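You operate a simulated robot arm through the tools that you are given. There is no shell and no other tool.

You are at the controls of a simulated robot arm. One attempt, no reset.

## Task
Start up the test frame and pull out the keyboard tray.
Fine: grey plug into the control box before the power goes on; stop button out; zero the display.

It is judged by the outcome, as a careful person would: the job done as asked, and still so three seconds after it is handed in. It fails if anything else is knocked over, pushed out of place, dropped, spilled or broken.

## Robot
A 7-joint arm with a fingered hand, fixed in place. Base frame: the origin is on the floor under the middle of its stand, x ahead of it, y to its left, z up. Readings come in cm, degrees, newtons and seconds.
It reaches about 133.3 cm from its shoulder. Its first joint turns from -69.0 to 172.0 degrees. Payload 5 kg.
The TCP is the grasp point between the finger pads, 3.2 cm short of the fingertips. In the tool frame z runs along the fingers and y along their closing line. The gripper opens to 16 cm; its body begins 8.9 cm behind the TCP. The gripper is a hand of 3 fingers: y runs from the thumb to the fingers, the wrist lies at [0, 0, -25.2] in the tool frame.
Orientation is told as [roll, pitch, yaw] about the base's x, y, z axes, in that order, counted from this pose: with the fingers straight down and closing along the base's y, the tool's x points along the base's -x, its y along +y and its z along -z.

## Interface
- The arm moves only by the tool jog_arm. Its argument "targets" is a list of rows, each an object (a shift or turn left out is 0) with "xyz": the shift along the tool's x, y, z in units of 50 mm (1.0 is 50 mm), a list of three; "delta_rot": the turn, a rotation vector about the tool's x, y, z in units of 4 degrees (1.0 is 4 degrees), a list of three. In form: [{"xyz": [x, y, z], "delta_rot": [rx, ry, rz]}, ...]. A call has 1 to 20 rows; each row shifts and turns the commanded pose from where the row before left it, along the tool's axes as they then stand. A call with a number of a shift or a turn outside -1 to 1 is refused whole. Each row takes 0.2 s and may step no farther than 5 cm and 8.6 degrees from the row before; otherwise, the whole call is refused. Where a pose cannot be reached the arm comes as near as it can. A force on the tool above 40 N (or 10 N above the force at the start of the call, whichever is more), or a blocked arm, ends the call early, and 0.2 s more pass. In this call time passes only in rows, and 0.2 s behind the last. It gives the time, the measured TCP pose, the force on the tool (base axes), the opening and the grip force at its end, in the units of the frame above (readings bear some noise), with the torque about the TCP (base axes, N m) and any sound that the robot's microphone picked up.
- Cameras (640 x 400 px; columns grow to the right, rows downward): "scene" is fixed at [21.91, -49.85, 137.32]; the picture's right is [0.34, -0.94, 0.00], its down [-0.43, -0.15, -0.89] and it looks along [0.84, 0.30, -0.46] (base axes); focal length 232 px, centre (320, 200). "wrist" rides on the gripper at [6.5, -0.4, -11.6] in the tool frame; the picture's right is [0.06, 1.00, 0.00], its down [-0.87, 0.05, -0.49] and it looks along [-0.49, 0.03, 0.87] (tool axes); focal length 261 px, centre (320, 200). There is no depth. A picture from a camera that has moved, and an enlarged one, comes with that camera's place and axes in the base frame and with its lens.
- snapshot(camera): a new picture of that camera. The clock stands still meanwhile.
- raise_lower(by): slides the trunk up (or, below 0, down) by that many cm; the arm rides with it, the base frame stays. It gives what a move gives, with no picture.
- finger_targets(finger1, finger2, thumb_bend): sets how far each is bent, from 0 (flat) to 1 (curled in); at 0.3 the hand is open as for a grip, at 0.7 the pads meet at the TCP. One left out holds its place. A second passes; each finger stops where it meets its share of the squeeze, and holds until it gets a number again. It is the only way to open and close the hand. It gives what a move gives, with no picture; readings hold the bend of each and the force on the fingers (four entries, about 0 where the hand has none), thumb and palm.
- close_up(camera, box): a new picture of the part [left, top, right, bottom] of that camera's present view, enlarged. The clock stands still meanwhile.
- sign_off(): hands the job in; it is judged then, once.

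Nothing tells you positions but the pictures and the camera data. Unless the task says otherwise, let go and move clear before handing in.

The tools are called after "Call:" as name(argument=value, ...) on one line, values as JSON. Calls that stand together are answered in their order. jog_arm: Moves the arm, as the interface text tells. Its arguments: {"type":"object","properties":{"targets":{"type":"array","items":{"type":"object","properties":{"xyz":{"type":"array","items":{"type":"number"}},"delta_rot":{"type":"array","items":{"type":"number"}}}}}},"required":["targets"]} The other tools are called the same way: raise_lower (by) moves the trunk up or down; finger_targets (finger1, finger2, thumb_bend) moves the fingers one by one; snapshot (camera) takes a picture; close_up (camera, box) takes an enlarged picture of a part of a camera's view; sign_off () hands the job in.

At the start:

```text
clock: 0.0
ee_pos: [68.88, -8.66, 128.88]
ee_rot: [0.0, -0.1, 0.0]
ft_force: [0.3, -0.8, 1.0]
ft_torque: [-0.01, 0.02, -0.02]
width: 16.0
grasp_force: 0.0
shape: jaw
bend: [0.3, 0.3, 0.3]
finger forces: [0.0, 0.0, 0.0, 0.0, 0.0, 0.0]
trunk travel left (down, up): [-75.0, 19.0]
```

scene: 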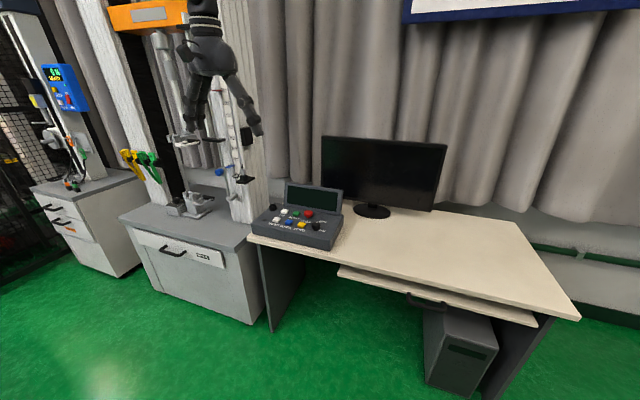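
wrist: 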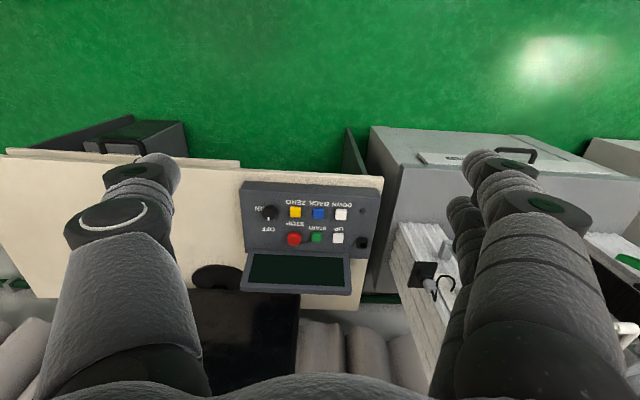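

I see a control box on a desk with coloured buttons, a test frame to the left, and a keyboard tray under the desk. I'll look closer before moving anything.

Call:
close_up(camera="scene", box=[240, 170, 360, 260])

Call:
close_up(camera="scene", box=[100, 100, 280, 220])

Call:
close_up(camera="wrist", box=[220, 160, 400, 300])

Call:
close_up(camera="wrist", box=[360, 180, 480, 300])

Call:
close_up(camera="scene", box=[320, 240, 580, 400])

```text
4.44 times, centred on (300, 215) of scene
camera zoom: at [21.91, -49.85, 137.32], right [0.34, -0.94, 0.0], down [-0.43, -0.15, -0.89], along [0.84, 0.3, -0.46], focal length 1033 px, centre (409, 133)
```

zoom: 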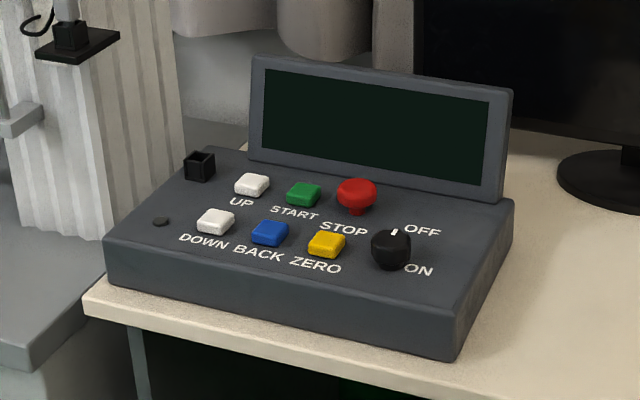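

```text
3.33 times, centred on (190, 160) of scene
camera zoom: at [21.91, -49.85, 137.32], right [0.34, -0.94, 0.0], down [-0.43, -0.15, -0.89], along [0.84, 0.3, -0.46], focal length 774 px, centre (753, 333)
```

zoom: 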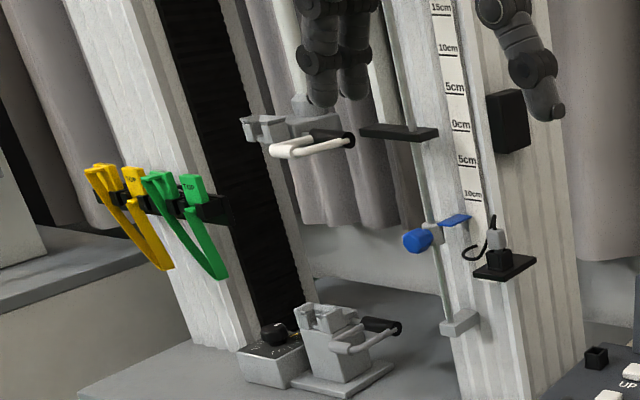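

```text
2.86 times, centred on (310, 230) of wrist
camera zoom: at [62.21, -9.23, 140.58], right [-0.06, 1.0, 0.0], down [0.87, 0.05, 0.49], along [0.49, 0.03, -0.87], focal length 745 px, centre (349, 114)
```

zoom: 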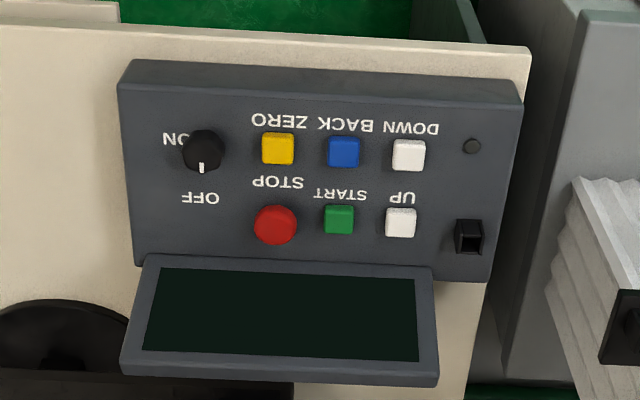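

```text
3.33 times, centred on (420, 240) of wrist
camera zoom: at [62.21, -9.23, 140.58], right [-0.06, 1.0, 0.0], down [0.87, 0.05, 0.49], along [0.49, 0.03, -0.87], focal length 869 px, centre (-13, 67)
```

zoom: 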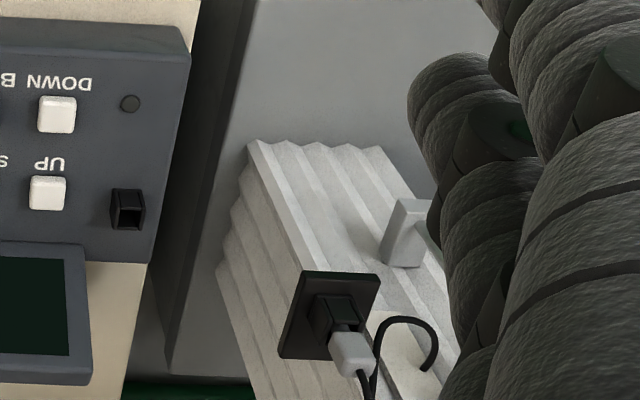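

```text
2.46 times, centred on (450, 320) of scene
camera zoom: at [21.91, -49.85, 137.32], right [0.34, -0.94, 0.0], down [-0.43, -0.15, -0.89], along [0.84, 0.3, -0.46], focal length 572 px, centre (0, -95)
```

zoom: 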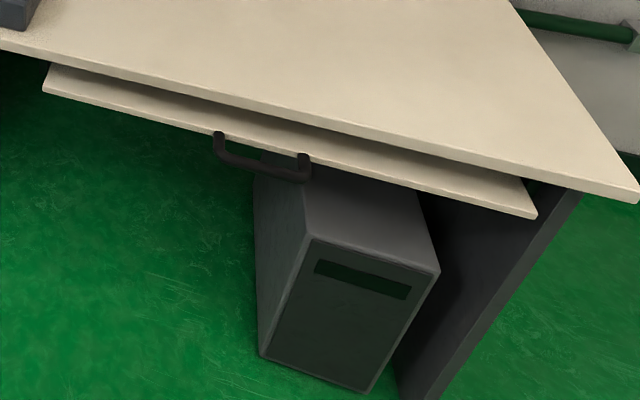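

The grey plug seems to stand in a black dummy holder on a small shelf on the test-frame column, roughly (107, 19, 99). The control box socket is near (110, 6.5, 80). I'll zoom in on both and on the knob and stop button.

Call:
close_up(camera="scene", box=[225, 150, 275, 190])

Call:
close_up(camera="scene", box=[265, 180, 345, 240])

Call:
close_up(camera="wrist", box=[400, 250, 460, 300])

Call:
close_up(camera="wrist", box=[330, 180, 400, 260])

Call:
close_up(camera="scene", box=[0, 50, 110, 200])

```text
10.00 times, centred on (250, 170) of scene
camera zoom: at [21.91, -49.85, 137.32], right [0.34, -0.94, 0.0], down [-0.43, -0.15, -0.89], along [0.84, 0.3, -0.46], focal length 2324 px, centre (1020, 500)
```

zoom: 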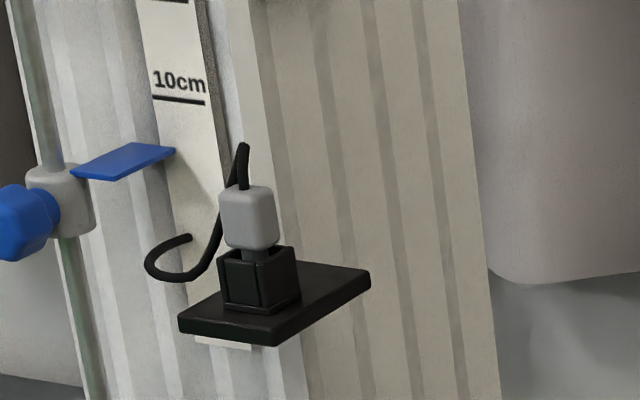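

```text
6.67 times, centred on (305, 210) of scene
camera zoom: at [21.91, -49.85, 137.32], right [0.34, -0.94, 0.0], down [-0.43, -0.15, -0.89], along [0.84, 0.3, -0.46], focal length 1549 px, centre (420, 133)
```

zoom: 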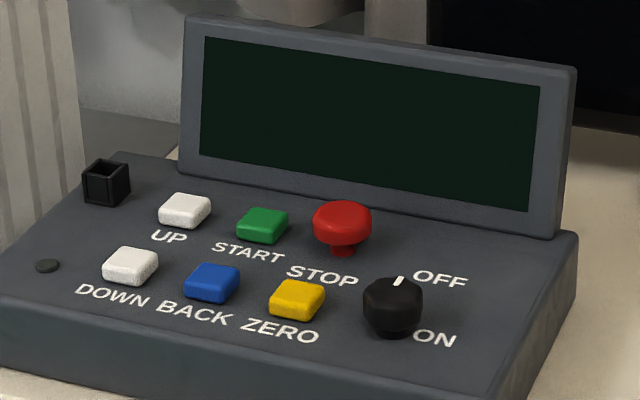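

```text
8.00 times, centred on (430, 275) of wrist
camera zoom: at [62.21, -9.23, 140.58], right [-0.06, 1.0, 0.0], down [0.87, 0.05, 0.49], along [0.49, 0.03, -0.87], focal length 2085 px, centre (-560, -400)
```

zoom: 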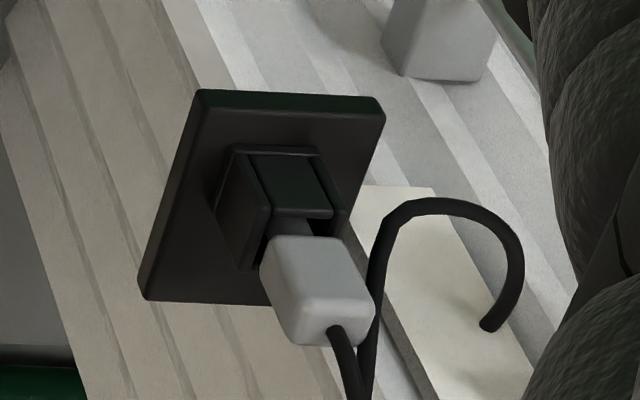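

```text
5.00 times, centred on (365, 220) of wrist
camera zoom: at [62.21, -9.23, 140.58], right [-0.06, 1.0, 0.0], down [0.87, 0.05, 0.49], along [0.49, 0.03, -0.87], focal length 1303 px, centre (95, 100)
```

zoom: 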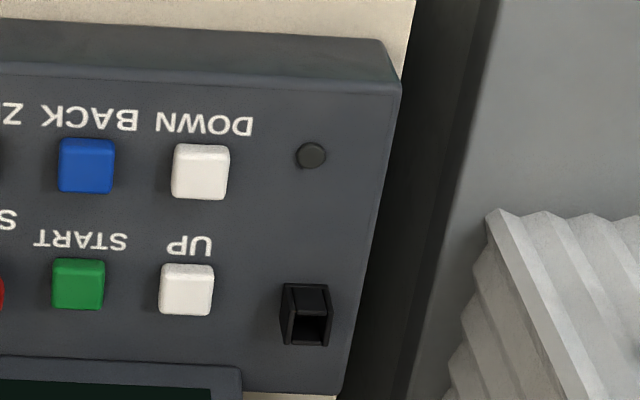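

```text
2.67 times, centred on (55, 125) of scene
camera zoom: at [21.91, -49.85, 137.32], right [0.34, -0.94, 0.0], down [-0.43, -0.15, -0.89], along [0.84, 0.3, -0.46], focal length 620 px, centre (1027, 400)
```

zoom: 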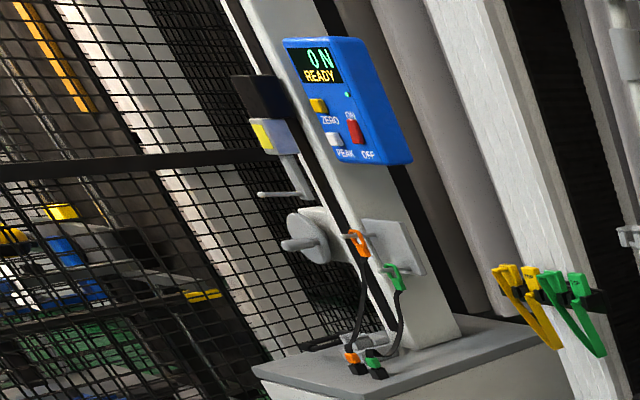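

The stop button looks mushroomed, the knob points to OFF, and a socket sits at the left rear of the box. I'll close the fingers in free air to learn how the hand looks when pinching.

Call:
finger_targets(finger1=0.6, finger2=0.6, thumb_bend=0.6)

Call:
snapshot(camera="wrist")

Call:
close_up(camera="scene", box=[160, 0, 290, 140])

```text
clock: 1.0
ee_pos: [68.77, -8.71, 128.77]
ee_rot: [0.0, 0.0, 0.0]
ft_force: [0.4, -0.3, 0.4]
ft_torque: [-0.02, -0.01, 0.0]
width: 4.84
grasp_force: 0.1
shape: fingers
bend: [0.6, 0.6, 0.6]
finger forces: [0.0, 0.0, 0.0, 0.0, 0.1, 0.1]
trunk travel left (down, up): [-75.0, 19.0]
```

```text
taken
camera wrist: at [62.21, -9.23, 140.58], right [-0.06, 1.0, 0.0], down [0.87, 0.05, 0.49], along [0.49, 0.03, -0.87], focal length 261 px, centre (320, 200)
```

wrist: 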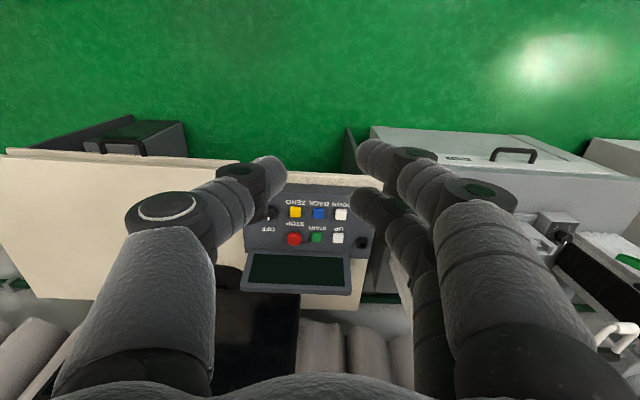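

```text
2.86 times, centred on (225, 70) of scene
camera zoom: at [21.91, -49.85, 137.32], right [0.34, -0.94, 0.0], down [-0.43, -0.15, -0.89], along [0.84, 0.3, -0.46], focal length 664 px, centre (591, 571)
```

zoom: 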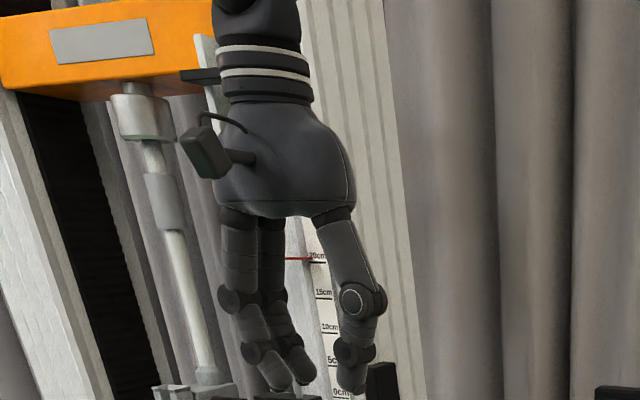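

The hand pinches with two fingers on the +y side and the thumb on -y. The shelf with the plug stands at the front corner of the column, so I'll first move in for a closer look at the plug with the wrist camera.

Call:
jog_arm(targets=[{"xyz": [-0.5, 0.7, 0.25]}, {"xyz": [-0.5, 0.7, 0.25]}, {"xyz": [-0.5, 0.7, 0.25]}, {"xyz": [-0.5, 0.7, 0.25]}, {"xyz": [-0.5, 0.7, 0.25]}, {"xyz": [-0.5, 0.7, 0.25]}, {"xyz": [-0.5, 0.7, 0.25]}])

Call:
snapshot(camera="wrist")

Call:
snapshot(camera="scene")

```text
clock: 2.6
ee_pos: [86.49, 16.15, 120.12]
ee_rot: [-0.1, 0.1, -0.1]
ft_force: [-0.6, 0.1, 0.9]
ft_torque: [-0.06, 0.04, 0.01]
width: 4.81
grasp_force: 0.1
shape: fingers
bend: [0.6, 0.6, 0.6]
finger forces: [0.0, 0.0, 0.0, 0.1, 0.1, 0.0]
trunk travel left (down, up): [-75.0, 19.0]
```

```text
taken
camera wrist: at [79.89, 15.62, 131.77], right [-0.06, 1.0, 0.0], down [0.87, 0.05, 0.49], along [0.49, 0.03, -0.87], focal length 261 px, centre (320, 200)
```

wrist: 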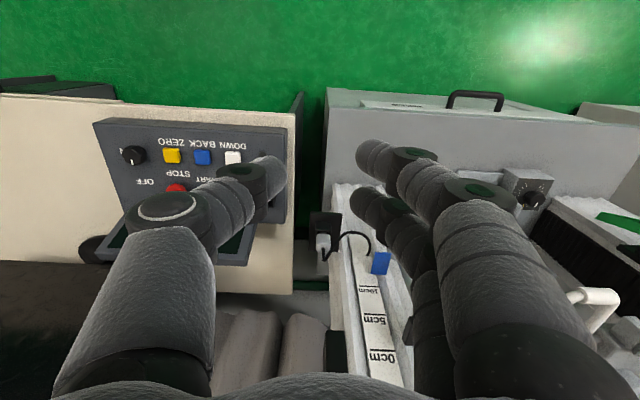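

```text
taken
```

scene: 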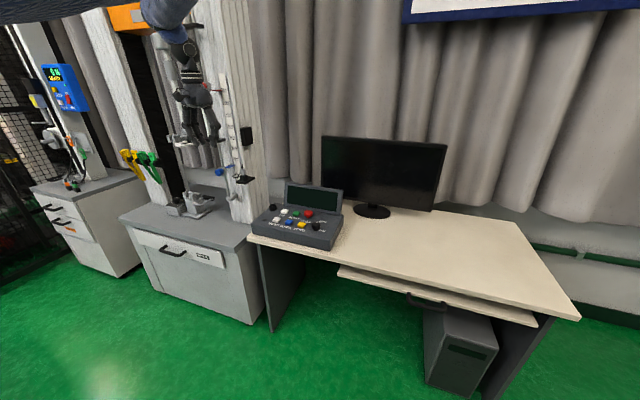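

The plug and column are now in view between the fingers. Zooming in for measurements.

Call:
close_up(camera="wrist", box=[280, 190, 400, 290])

Call:
close_up(camera="wrist", box=[300, 200, 350, 270])

Call:
close_up(camera="wrist", box=[90, 100, 310, 290])

```text
4.00 times, centred on (340, 240) of wrist
camera zoom: at [79.89, 15.62, 131.77], right [-0.06, 1.0, 0.0], down [0.87, 0.05, 0.49], along [0.49, 0.03, -0.87], focal length 1043 px, centre (240, 40)
```

zoom: 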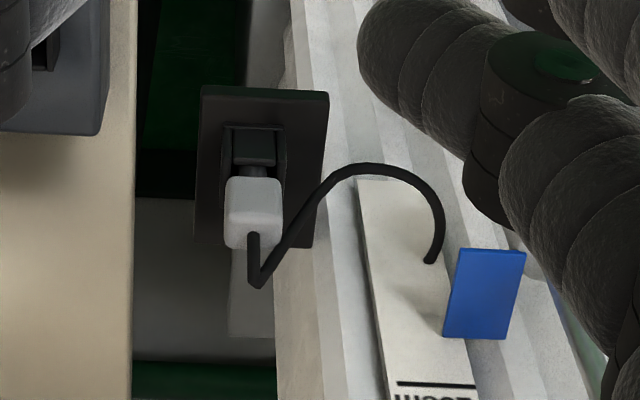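

```text
5.71 times, centred on (325, 235) of wrist
camera zoom: at [79.89, 15.62, 131.77], right [-0.06, 1.0, 0.0], down [0.87, 0.05, 0.49], along [0.49, 0.03, -0.87], focal length 1489 px, centre (291, 0)
```

zoom: 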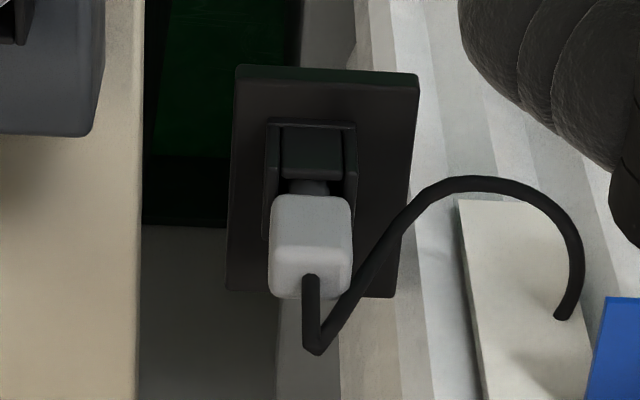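

```text
2.11 times, centred on (200, 195) of wrist
camera zoom: at [79.89, 15.62, 131.77], right [-0.06, 1.0, 0.0], down [0.87, 0.05, 0.49], along [0.49, 0.03, -0.87], focal length 549 px, centre (573, 210)
```

zoom: 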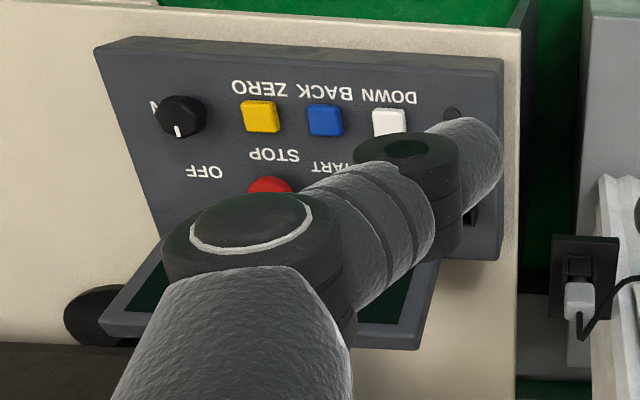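

The plug's grey body is about 2.3 cm wide, with its top near (106, 17.7, 100.3). The column corner is close behind it, so I'll lean the hand back about 20° and approach from the front and above, stopping well above the plug.

Call:
jog_arm(targets=[{"delta_rot": [0, -1, 0]}, {"delta_rot": [0, -1, 0]}, {"delta_rot": [0, -1, 0]}, {"delta_rot": [0, -1, 0]}, {"delta_rot": [0, -1, 0]}, {"xyz": [-0.52, 0.058, 0.62]}, {"xyz": [-0.52, 0.058, 0.62]}, {"xyz": [-0.52, 0.058, 0.62]}, {"xyz": [-0.52, 0.058, 0.62]}])

Call:
finger_targets(finger1=0.55, finger2=0.55, thumb_bend=0.55)

Call:
snapshot(camera="wrist")

Call:
close_up(camera="scene", box=[150, 60, 290, 210])

```text
clock: 4.6
ee_pos: [100.49, 17.08, 111.81]
ee_rot: [-0.1, -19.8, 0.0]
ft_force: [0.9, 0.4, -0.2]
ft_torque: [-0.01, 0.03, 0.0]
width: 4.75
grasp_force: 0.1
shape: fingers
bend: [0.6, 0.6, 0.6]
finger forces: [0.0, 0.1, 0.0, 0.1, 0.1, 0.0]
trunk travel left (down, up): [-75.0, 19.0]
```

```text
clock: 5.6
ee_pos: [100.26, 17.02, 111.99]
ee_rot: [0.0, -20.0, 0.0]
ft_force: [0.9, 0.2, 0.2]
ft_torque: [0.02, -0.03, 0.0]
width: 6.67
grasp_force: 0.0
shape: fingers
bend: [0.55, 0.55, 0.55]
finger forces: [0.0, 0.1, 0.1, 0.1, 0.0, 0.0]
trunk travel left (down, up): [-75.0, 19.0]
```

```text
taken
camera wrist: at [90.12, 16.53, 120.72], right [-0.06, 1.0, -0.02], down [0.65, 0.05, 0.76], along [0.76, 0.03, -0.65], focal length 261 px, centre (320, 200)
```

wrist: 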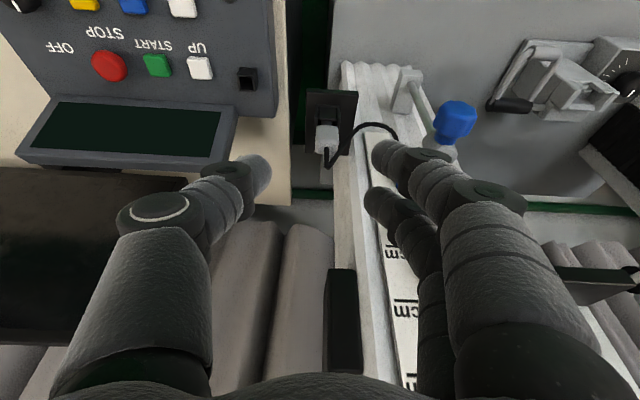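

```text
2.67 times, centred on (220, 135) of scene
camera zoom: at [21.91, -49.85, 137.32], right [0.34, -0.94, 0.0], down [-0.43, -0.15, -0.89], along [0.84, 0.3, -0.46], focal length 620 px, centre (587, 373)
```

zoom: 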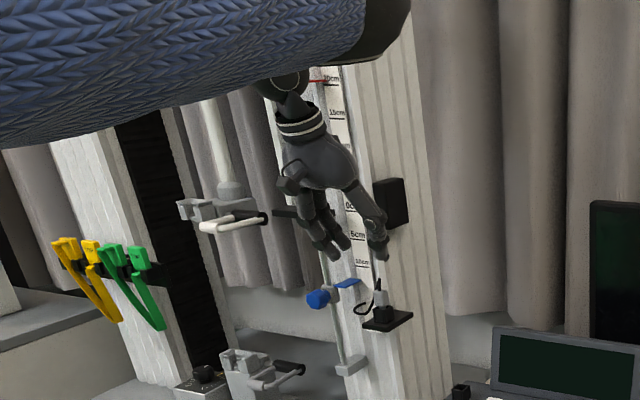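

Call:
close_up(camera="wrist", box=[290, 80, 370, 180])

Call:
close_up(camera="wrist", box=[10, 0, 290, 170])

```text
4.00 times, centred on (330, 130) of wrist
camera zoom: at [90.12, 16.53, 120.72], right [-0.06, 1.0, -0.02], down [0.65, 0.05, 0.76], along [0.76, 0.03, -0.65], focal length 1043 px, centre (280, 480)
```

zoom: 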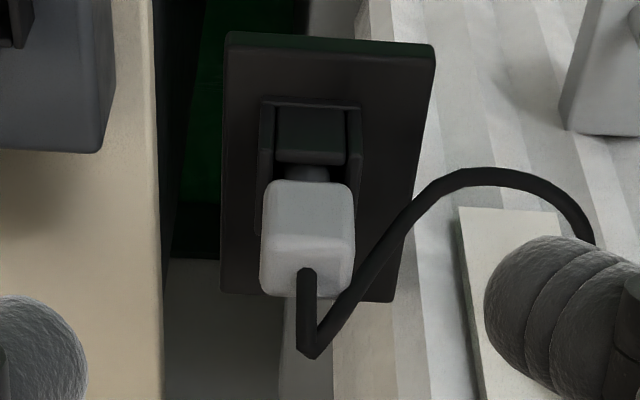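

```text
2.29 times, centred on (150, 85) of wrist
camera zoom: at [90.12, 16.53, 120.72], right [-0.06, 1.0, -0.02], down [0.65, 0.05, 0.76], along [0.76, 0.03, -0.65], focal length 596 px, centre (709, 463)
```

zoom: 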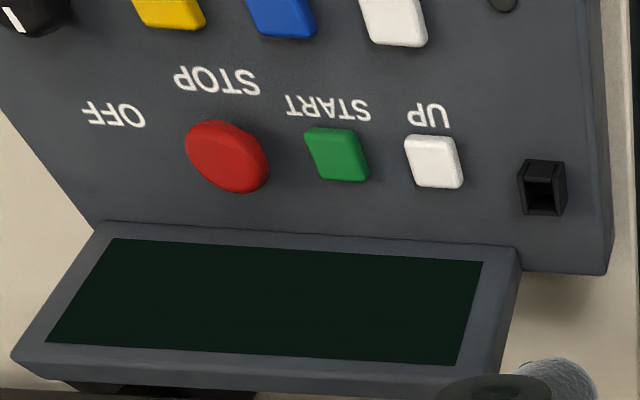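

The plug measurement agrees across views. I'll descend to just above the plug and check alignment.

Call:
jog_arm(targets=[{"xyz": [-0.222, 0.068, 0.878]}, {"xyz": [-0.222, 0.068, 0.878]}])

Call:
snapshot(camera="wrist")

Call:
close_up(camera="scene", box=[200, 110, 280, 190])

```text
clock: 6.2
ee_pos: [105.33, 17.67, 104.68]
ee_rot: [0.0, -20.0, -0.1]
ft_force: [0.6, -0.1, -0.1]
ft_torque: [-0.01, 0.0, 0.0]
width: 6.66
grasp_force: 0.1
shape: fingers
bend: [0.55, 0.55, 0.55]
finger forces: [0.0, 0.0, 0.0, 0.0, 0.0, 0.1]
trunk travel left (down, up): [-75.0, 19.0]
```

```text
taken
camera wrist: at [95.1, 17.12, 113.34], right [-0.06, 1.0, -0.02], down [0.65, 0.05, 0.76], along [0.76, 0.03, -0.65], focal length 261 px, centre (320, 200)
```

wrist: 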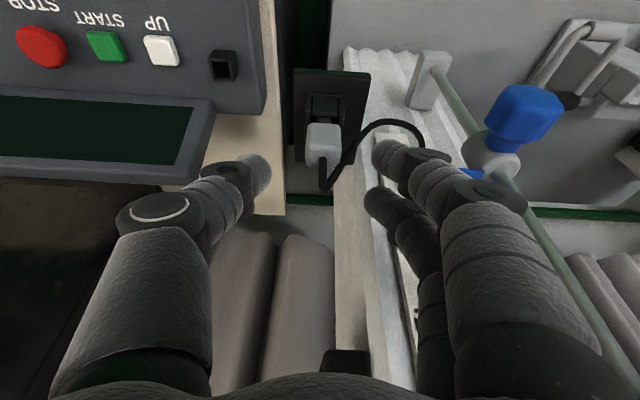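

```text
5.00 times, centred on (240, 150) of scene
camera zoom: at [21.91, -49.85, 137.32], right [0.34, -0.94, 0.0], down [-0.43, -0.15, -0.89], along [0.84, 0.3, -0.46], focal length 1162 px, centre (720, 450)
```

zoom: 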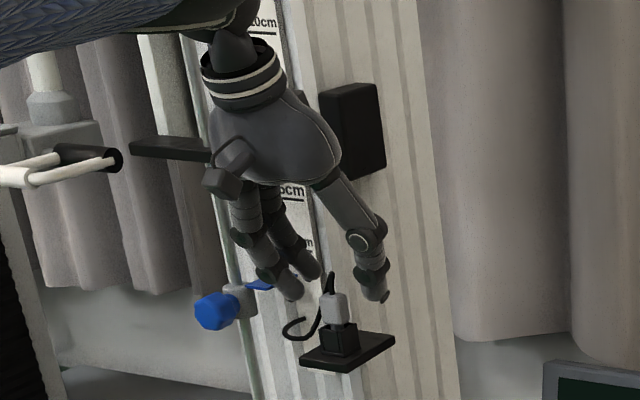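

Call:
close_up(camera="wrist", box=[230, 60, 430, 220])

```text
2.50 times, centred on (330, 140) of wrist
camera zoom: at [95.1, 17.12, 113.34], right [-0.06, 1.0, -0.02], down [0.65, 0.05, 0.76], along [0.76, 0.03, -0.65], focal length 652 px, centre (295, 350)
```

zoom: 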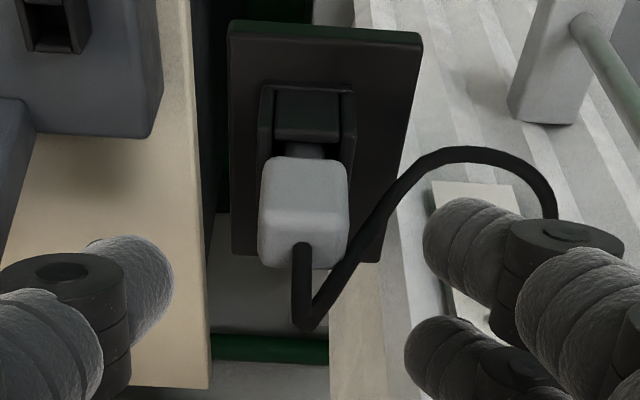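

Alignment looks good. Descending around the plug, then closing gently.

Call:
jog_arm(targets=[{"xyz": [0.122, 0.003, 0.337]}, {"xyz": [0.122, 0.003, 0.337]}])

Call:
close_up(camera="wrist", box=[230, 100, 430, 260])

Call:
close_up(camera="scene", box=[210, 130, 280, 190])

```text
clock: 6.8
ee_pos: [105.25, 17.6, 100.89]
ee_rot: [0.1, -20.1, -0.1]
ft_force: [-0.2, 0.2, 0.1]
ft_torque: [0.03, -0.02, -0.02]
width: 6.66
grasp_force: 0.0
shape: fingers
bend: [0.55, 0.55, 0.55]
finger forces: [0.0, 0.1, 0.0, 0.0, 0.1, 0.0]
trunk travel left (down, up): [-75.0, 19.0]
```

```text
2.50 times, centred on (330, 180) of wrist
camera zoom: at [95.12, 17.11, 109.75], right [-0.06, 1.0, -0.02], down [0.65, 0.05, 0.76], along [0.76, 0.03, -0.65], focal length 652 px, centre (295, 250)
```

zoom: 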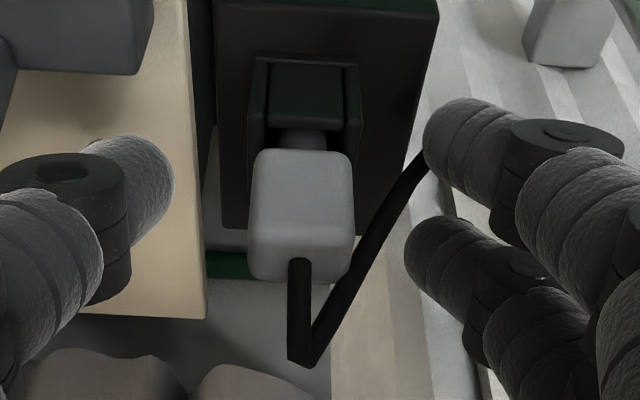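

```text
6.67 times, centred on (245, 160) of scene
camera zoom: at [21.91, -49.85, 137.32], right [0.34, -0.94, 0.0], down [-0.43, -0.15, -0.89], along [0.84, 0.3, -0.46], focal length 1549 px, centre (820, 467)
```

zoom: 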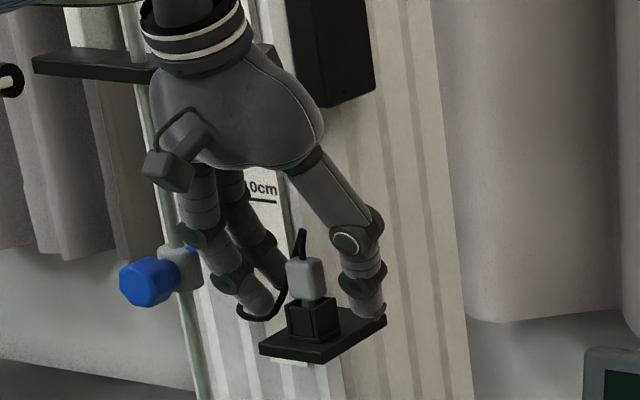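

Call:
finger_targets(finger1=0.63, finger2=0.63, thumb_bend=0.63)

Call:
close_up(camera="wrist", box=[230, 100, 430, 260])

```text
clock: 7.8
ee_pos: [105.3, 17.83, 101.08]
ee_rot: [-0.1, -19.9, 0.0]
ft_force: [0.9, -0.5, -0.3]
ft_torque: [-0.04, -0.03, 0.03]
width: 3.7
grasp_force: 0.0
shape: fingers
bend: [0.63, 0.63, 0.63]
finger forces: [0.2, 0.0, 0.0, 0.0, 0.0, 0.1]
trunk travel left (down, up): [-75.0, 19.0]
```

```text
2.50 times, centred on (330, 180) of wrist
camera zoom: at [95.11, 17.12, 109.76], right [-0.06, 1.0, -0.02], down [0.65, 0.05, 0.76], along [0.76, 0.03, -0.65], focal length 652 px, centre (295, 250)
```

zoom: 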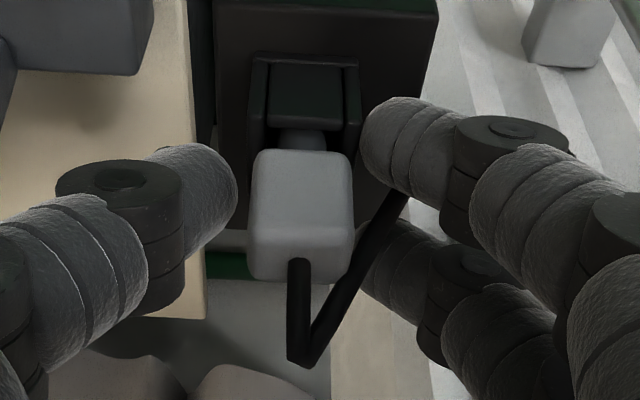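

Call:
finger_targets(finger1=0.7, finger2=0.7, thumb_bend=0.7)

Call:
close_up(camera="wrist", box=[230, 100, 430, 260])

Call:
close_up(camera="scene", box=[210, 130, 280, 190])

```text
clock: 8.8
ee_pos: [105.29, 17.67, 100.99]
ee_rot: [-0.1, -19.9, -0.1]
ft_force: [0.5, 0.3, -2.0]
ft_torque: [0.02, -0.04, -0.07]
width: 2.91
grasp_force: 6.3
shape: fingers
bend: [0.64, 0.7, 0.68]
finger forces: [6.6, 0.0, 0.0, 0.1, 6.5, 0.0]
trunk travel left (down, up): [-75.0, 19.0]
```

```text
2.50 times, centred on (330, 180) of wrist
camera zoom: at [95.15, 17.13, 109.72], right [-0.06, 1.0, -0.02], down [0.65, 0.05, 0.76], along [0.76, 0.03, -0.65], focal length 652 px, centre (295, 250)
```

zoom: 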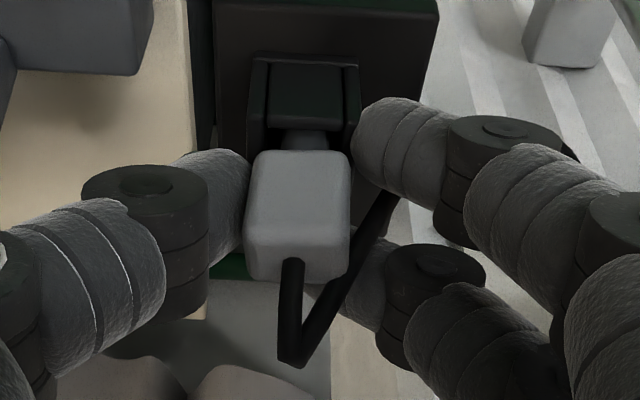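

```text
6.67 times, centred on (245, 160) of scene
camera zoom: at [21.91, -49.85, 137.32], right [0.34, -0.94, 0.0], down [-0.43, -0.15, -0.89], along [0.84, 0.3, -0.46], focal length 1549 px, centre (820, 467)
```

zoom: 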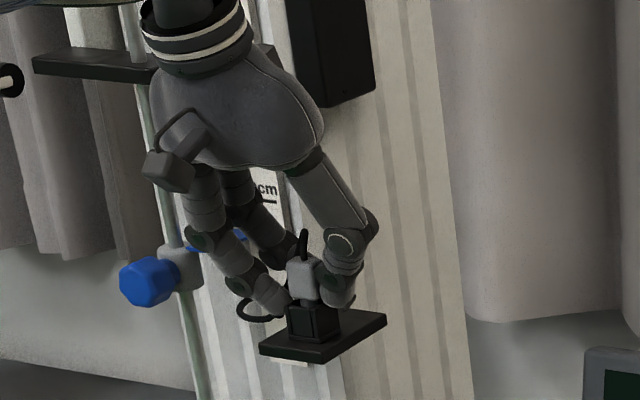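

Finger 2 slipped just behind the plug, so only finger 1 and the thumb hold it. I'll open, shift the hand slightly back toward me, and regrip so the plug seats between both fingers.

Call:
finger_targets(finger1=0.6, finger2=0.6, thumb_bend=0.6)

Call:
jog_arm(targets=[{"xyz": [0.08, 0.0, -0.03]}])

Call:
finger_targets(finger1=0.7, finger2=0.7, thumb_bend=0.7)

Call:
close_up(camera="wrist", box=[230, 100, 430, 260])

Call:
close_up(camera="scene", box=[210, 130, 280, 190])

```text
clock: 9.8
ee_pos: [105.36, 17.66, 100.9]
ee_rot: [0.1, -20.0, -0.1]
ft_force: [1.1, 0.2, -0.1]
ft_torque: [0.03, 0.03, -0.03]
width: 4.68
grasp_force: 0.0
shape: fingers
bend: [0.6, 0.6, 0.6]
finger forces: [0.0, 0.1, 0.0, 0.0, 0.0, 0.0]
trunk travel left (down, up): [-75.0, 19.0]
```

```text
clock: 10.2
ee_pos: [104.92, 17.47, 100.98]
ee_rot: [0.1, -20.1, 0.1]
ft_force: [0.7, 0.9, -0.1]
ft_torque: [0.0, -0.01, -0.04]
width: 4.68
grasp_force: 0.0
shape: fingers
bend: [0.6, 0.6, 0.6]
finger forces: [0.0, 0.0, 0.0, 0.0, 0.0, 0.0]
trunk travel left (down, up): [-75.0, 19.0]
```

```text
clock: 11.2
ee_pos: [105.0, 17.76, 100.85]
ee_rot: [-0.1, -20.0, 0.0]
ft_force: [1.3, 3.3, -2.3]
ft_torque: [0.11, 0.02, -0.08]
width: 2.93
grasp_force: 8.1
shape: fingers
bend: [0.65, 0.67, 0.68]
finger forces: [6.7, 2.8, 0.1, 0.1, 6.9, 0.1]
trunk travel left (down, up): [-75.0, 19.0]
```

```text
2.50 times, centred on (330, 180) of wrist
camera zoom: at [94.76, 17.17, 109.71], right [-0.06, 1.0, -0.02], down [0.65, 0.05, 0.76], along [0.76, 0.03, -0.65], focal length 652 px, centre (295, 250)
```

zoom: 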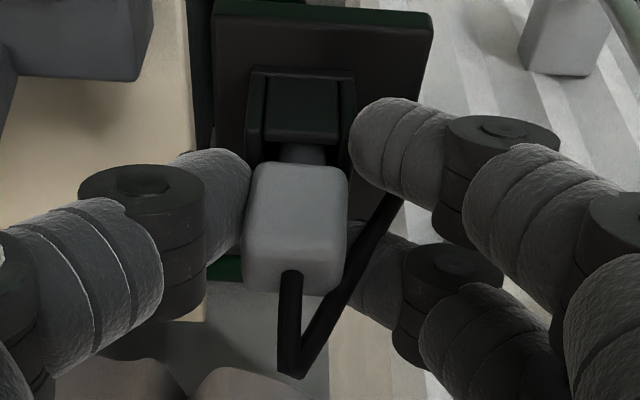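

```text
6.67 times, centred on (245, 160) of scene
camera zoom: at [21.91, -49.85, 137.32], right [0.34, -0.94, 0.0], down [-0.43, -0.15, -0.89], along [0.84, 0.3, -0.46], focal length 1549 px, centre (820, 467)
```

zoom: 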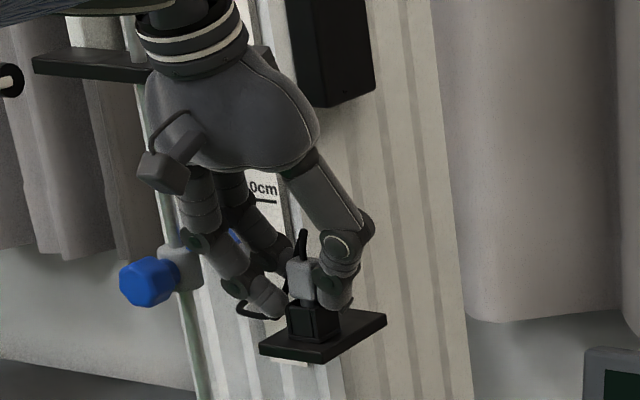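

Now both fingers and the thumb have the plug. Lifting straight up slowly.

Call:
jog_arm(targets=[{"xyz": [-0.0684, 0, -0.188]}, {"xyz": [-0.0684, 0, -0.188]}, {"xyz": [-0.0684, 0, -0.188]}])

Call:
close_up(camera="wrist", box=[230, 100, 430, 260])

Call:
close_up(camera="scene", box=[210, 130, 280, 190])

```text
clock: 12.0
ee_pos: [104.94, 17.67, 104.06]
ee_rot: [0.0, -20.0, 0.0]
ft_force: [0.1, 0.1, -1.1]
ft_torque: [0.01, 0.0, 0.01]
width: 2.45
grasp_force: 5.6
shape: fingers
bend: [0.65, 0.7, 0.69]
finger forces: [5.2, 0.1, 0.1, 0.0, 5.3, 0.1]
trunk travel left (down, up): [-75.0, 19.0]
```

```text
2.50 times, centred on (330, 180) of wrist
camera zoom: at [94.77, 17.07, 112.86], right [-0.06, 1.0, -0.02], down [0.65, 0.05, 0.76], along [0.76, 0.03, -0.65], focal length 652 px, centre (295, 250)
```

zoom: 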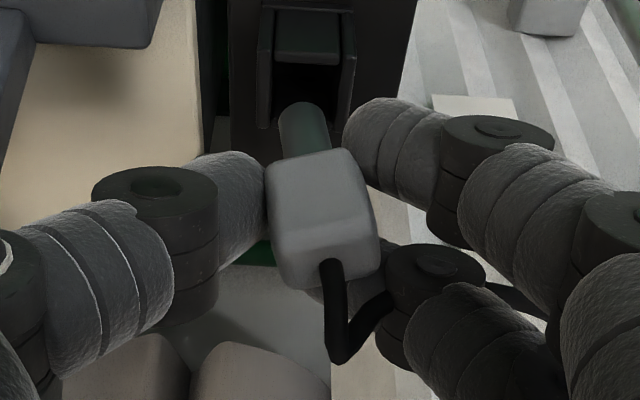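

```text
6.67 times, centred on (245, 160) of scene
camera zoom: at [21.91, -49.85, 137.32], right [0.34, -0.94, 0.0], down [-0.43, -0.15, -0.89], along [0.84, 0.3, -0.46], focal length 1549 px, centre (820, 467)
```

zoom: 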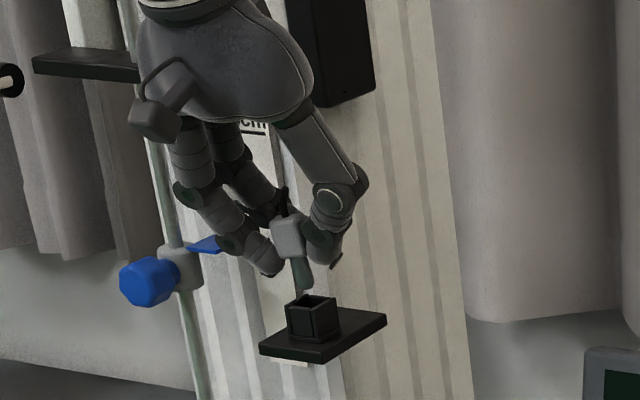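

The plug is out, with a round pin, but it has tilted about 12° in the grip. Lifting a little more, then checking its attitude.

Call:
jog_arm(targets=[{"xyz": [-0.0684, 0, -0.188]}, {"xyz": [-0.1, 0, -0.28]}, {"xyz": [-0.1, 0, -0.28]}])

Call:
close_up(camera="wrist", box=[230, 100, 430, 260])

Call:
close_up(camera="scene", box=[215, 120, 275, 180])

```text
clock: 12.8
ee_pos: [104.97, 17.73, 108.06]
ee_rot: [0.0, -20.0, 0.0]
ft_force: [-0.2, -0.2, 0.5]
ft_torque: [-0.02, -0.04, -0.01]
width: 2.43
grasp_force: 4.9
shape: fingers
bend: [0.65, 0.7, 0.69]
finger forces: [5.3, 0.0, 0.0, 0.1, 5.3, 0.1]
trunk travel left (down, up): [-75.0, 19.0]
```

```text
2.50 times, centred on (330, 180) of wrist
camera zoom: at [94.76, 17.08, 116.83], right [-0.06, 1.0, -0.02], down [0.65, 0.05, 0.76], along [0.76, 0.03, -0.65], focal length 652 px, centre (295, 250)
```

zoom: 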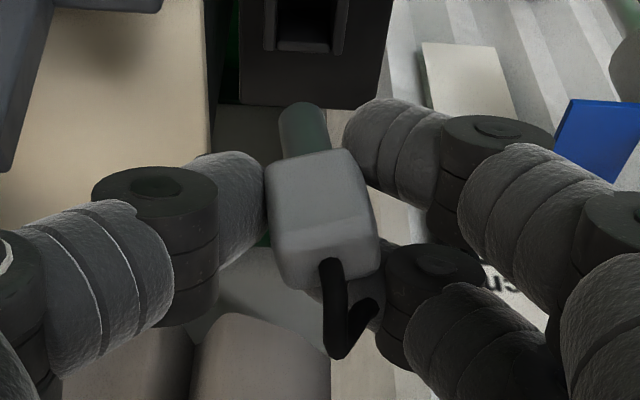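

```text
6.67 times, centred on (245, 150) of scene
camera zoom: at [21.91, -49.85, 137.32], right [0.34, -0.94, 0.0], down [-0.43, -0.15, -0.89], along [0.84, 0.3, -0.46], focal length 1549 px, centre (820, 533)
```

zoom: 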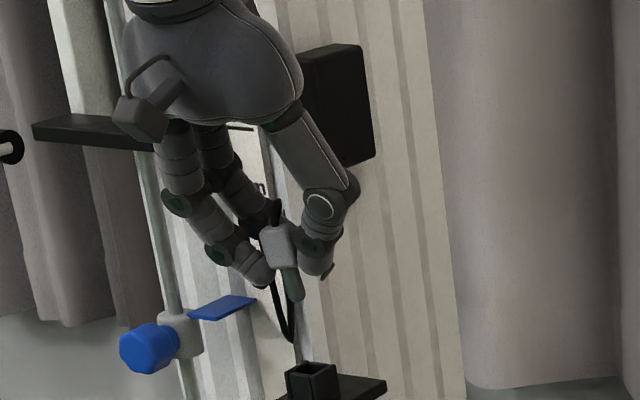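

The plug stays steady in the grip. I'll carry it sideways over the control box at height, then roll the hand about 10° to bring the plug upright.

Call:
jog_arm(targets=[{"xyz": [0, -0.508, 0]}, {"xyz": [0, -0.508, 0]}, {"xyz": [0, -0.508, 0]}, {"xyz": [0, -0.508, 0]}, {"xyz": [0, -0.508, 0]}, {"delta_rot": [-0.783, 0, 0.285]}, {"delta_rot": [-0.783, 0, 0.285]}, {"delta_rot": [-0.783, 0, 0.285]}])

Call:
snapshot(camera="wrist")

Call:
close_up(camera="wrist", box=[230, 100, 430, 260])

Call:
close_up(camera="scene", box=[235, 120, 315, 200])

```text
clock: 14.6
ee_pos: [105.16, 4.9, 107.8]
ee_rot: [10.7, -19.6, -3.6]
ft_force: [0.5, -0.8, 0.5]
ft_torque: [-0.01, 0.0, 0.0]
width: 2.41
grasp_force: 5.0
shape: fingers
bend: [0.65, 0.7, 0.69]
finger forces: [5.2, 0.1, 0.0, 0.0, 5.3, 0.1]
trunk travel left (down, up): [-75.0, 19.0]
```

```text
taken
camera wrist: at [94.89, 2.98, 116.47], right [-0.06, 0.99, 0.15], down [0.65, -0.08, 0.76], along [0.76, 0.14, -0.64], focal length 261 px, centre (320, 200)
```

wrist: 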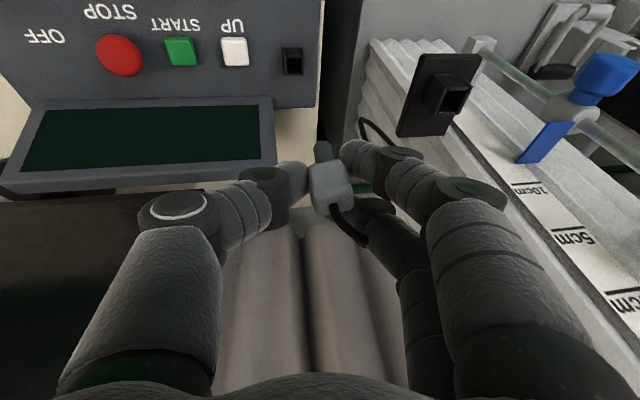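

```text
2.50 times, centred on (330, 180) of wrist
camera zoom: at [94.89, 2.98, 116.47], right [-0.06, 0.99, 0.15], down [0.65, -0.08, 0.76], along [0.76, 0.14, -0.64], focal length 652 px, centre (295, 250)
```

zoom: 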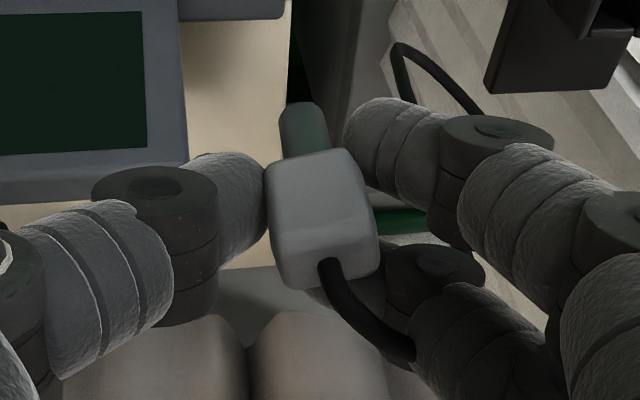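

```text
5.00 times, centred on (275, 160) of scene
camera zoom: at [21.91, -49.85, 137.32], right [0.34, -0.94, 0.0], down [-0.43, -0.15, -0.89], along [0.84, 0.3, -0.46], focal length 1162 px, centre (545, 400)
```

zoom: 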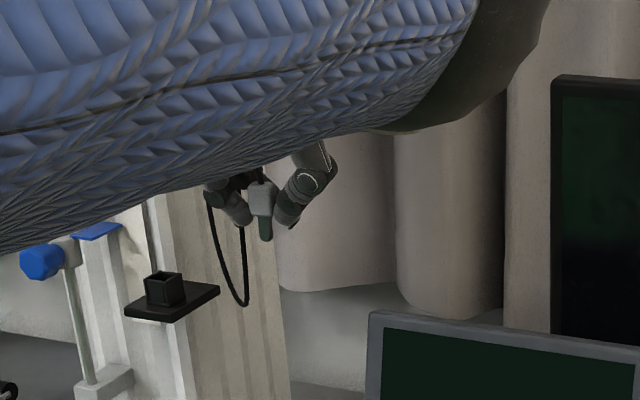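

Call:
close_up(camera="wrist", box=[210, 20, 330, 110])

Call:
close_up(camera="wrist", box=[290, 125, 370, 215])

```text
4.44 times, centred on (270, 65) of wrist
camera zoom: at [94.89, 2.98, 116.47], right [-0.06, 0.99, 0.15], down [0.65, -0.08, 0.76], along [0.76, 0.14, -0.64], focal length 1158 px, centre (542, 800)
```

zoom: 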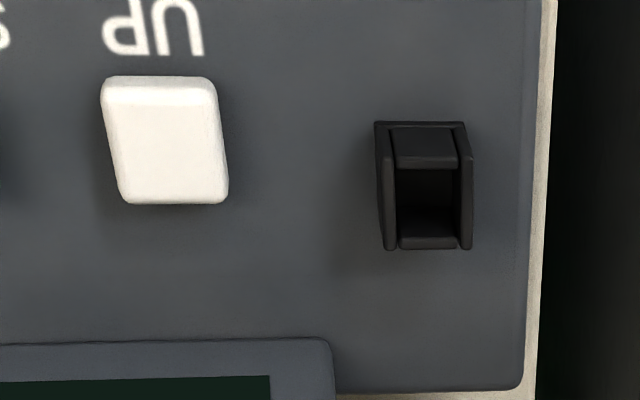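

```text
4.44 times, centred on (330, 170) of wrist
camera zoom: at [94.89, 2.98, 116.47], right [-0.06, 0.99, 0.15], down [0.65, -0.08, 0.76], along [0.76, 0.14, -0.64], focal length 1158 px, centre (276, 333)
```

zoom: 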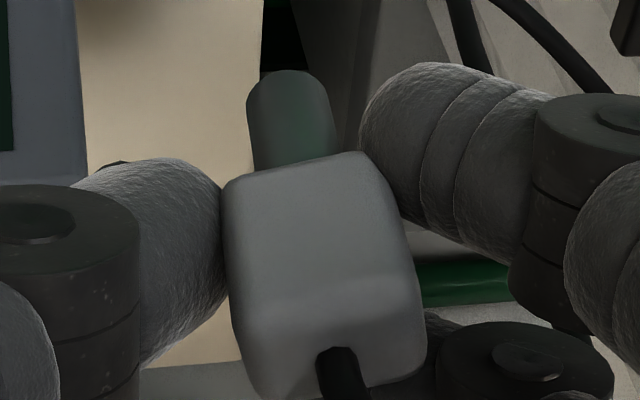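

The plug is now upright. The socket opening is around (109.0, 5.8, 82.5). I'll descend to hover a few cm above it and recheck.

Call:
jog_arm(targets=[{"xyz": [0.0869, -0.1324, 0.7435]}, {"xyz": [0.0869, -0.1324, 0.7435]}, {"xyz": [0.0869, -0.1324, 0.7435]}, {"xyz": [0.0869, -0.1324, 0.7435]}])

Call:
snapshot(camera="wrist")

Call:
close_up(camera="wrist", box=[250, 70, 380, 220])

Call:
close_up(camera="scene", box=[240, 140, 340, 220])

```text
clock: 15.6
ee_pos: [108.56, 4.95, 93.1]
ee_rot: [10.6, -19.6, -3.7]
ft_force: [-0.1, -0.2, -0.2]
ft_torque: [0.01, 0.03, -0.02]
width: 2.46
grasp_force: 5.2
shape: fingers
bend: [0.65, 0.7, 0.69]
finger forces: [5.3, 0.0, 0.1, 0.0, 5.2, 0.0]
trunk travel left (down, up): [-75.0, 19.0]
```

```text
taken
camera wrist: at [98.38, 2.95, 101.64], right [-0.06, 0.99, 0.15], down [0.65, -0.08, 0.76], along [0.76, 0.14, -0.64], focal length 261 px, centre (320, 200)
```

wrist: 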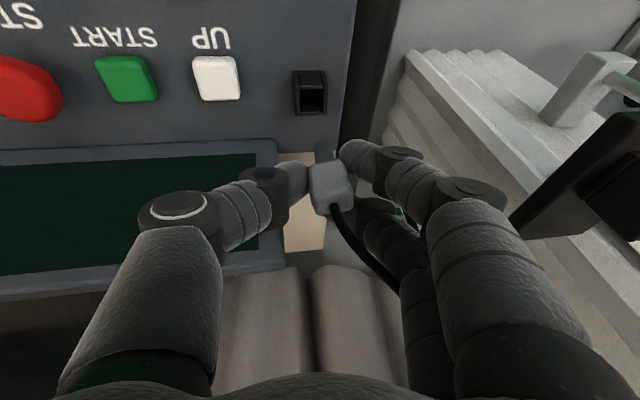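

```text
2.67 times, centred on (315, 145) of wrist
camera zoom: at [98.38, 2.95, 101.64], right [-0.06, 0.99, 0.15], down [0.65, -0.08, 0.76], along [0.76, 0.14, -0.64], focal length 695 px, centre (333, 347)
```

zoom: 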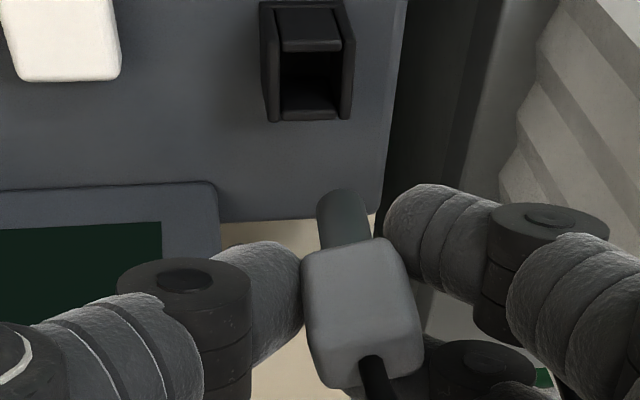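

```text
5.00 times, centred on (290, 180) of scene
camera zoom: at [21.91, -49.85, 137.32], right [0.34, -0.94, 0.0], down [-0.43, -0.15, -0.89], along [0.84, 0.3, -0.46], focal length 1162 px, centre (470, 300)
```

zoom: 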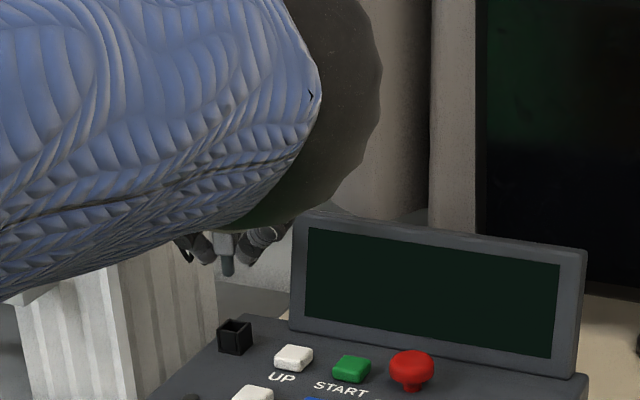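

Pin and socket are lined up in both views. Descending slowly to just above the opening.

Call:
jog_arm(targets=[{"xyz": [0.0674, -0.0297, 0.1851]}, {"xyz": [0.0674, -0.0347, 0.1851]}, {"xyz": [0.0674, -0.0347, 0.1851]}, {"xyz": [0.0674, -0.0347, 0.1851]}])

Call:
close_up(camera="wrist", box=[250, 70, 380, 220])

Call:
close_up(camera="scene", box=[250, 170, 320, 225])

```text
clock: 16.6
ee_pos: [108.44, 5.0, 89.02]
ee_rot: [10.7, -19.8, -3.7]
ft_force: [0.4, 1.0, -1.1]
ft_torque: [0.02, 0.0, 0.0]
width: 2.44
grasp_force: 5.9
shape: fingers
bend: [0.65, 0.7, 0.69]
finger forces: [5.2, 0.0, 0.1, 0.1, 5.3, 0.0]
trunk travel left (down, up): [-75.0, 19.0]
```

```text
2.67 times, centred on (315, 145) of wrist
camera zoom: at [98.3, 2.92, 97.62], right [-0.06, 0.99, 0.15], down [0.65, -0.08, 0.76], along [0.76, 0.14, -0.64], focal length 695 px, centre (333, 347)
```

zoom: 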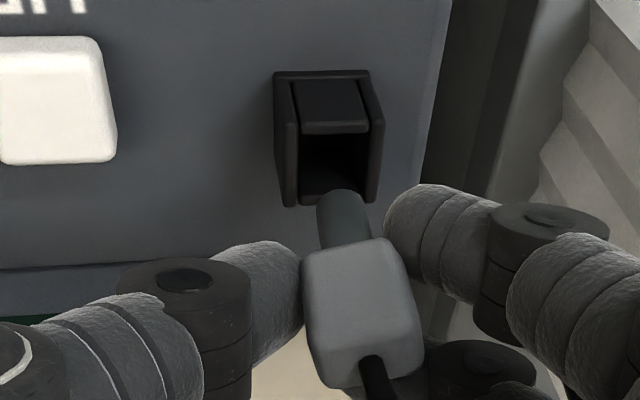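

```text
7.27 times, centred on (285, 198) of scene
camera zoom: at [21.91, -49.85, 137.32], right [0.34, -0.94, 0.0], down [-0.43, -0.15, -0.89], along [0.84, 0.3, -0.46], focal length 1690 px, centre (574, 218)
```

zoom: 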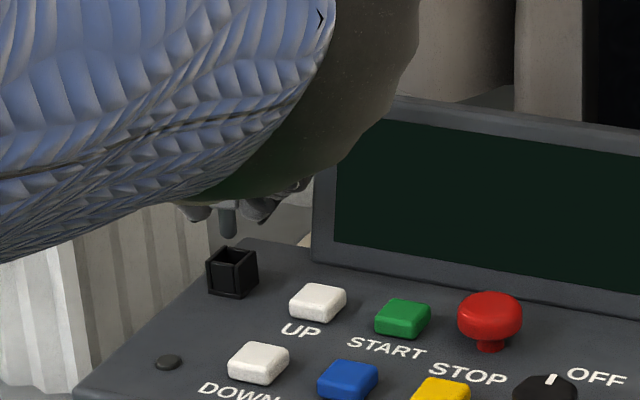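

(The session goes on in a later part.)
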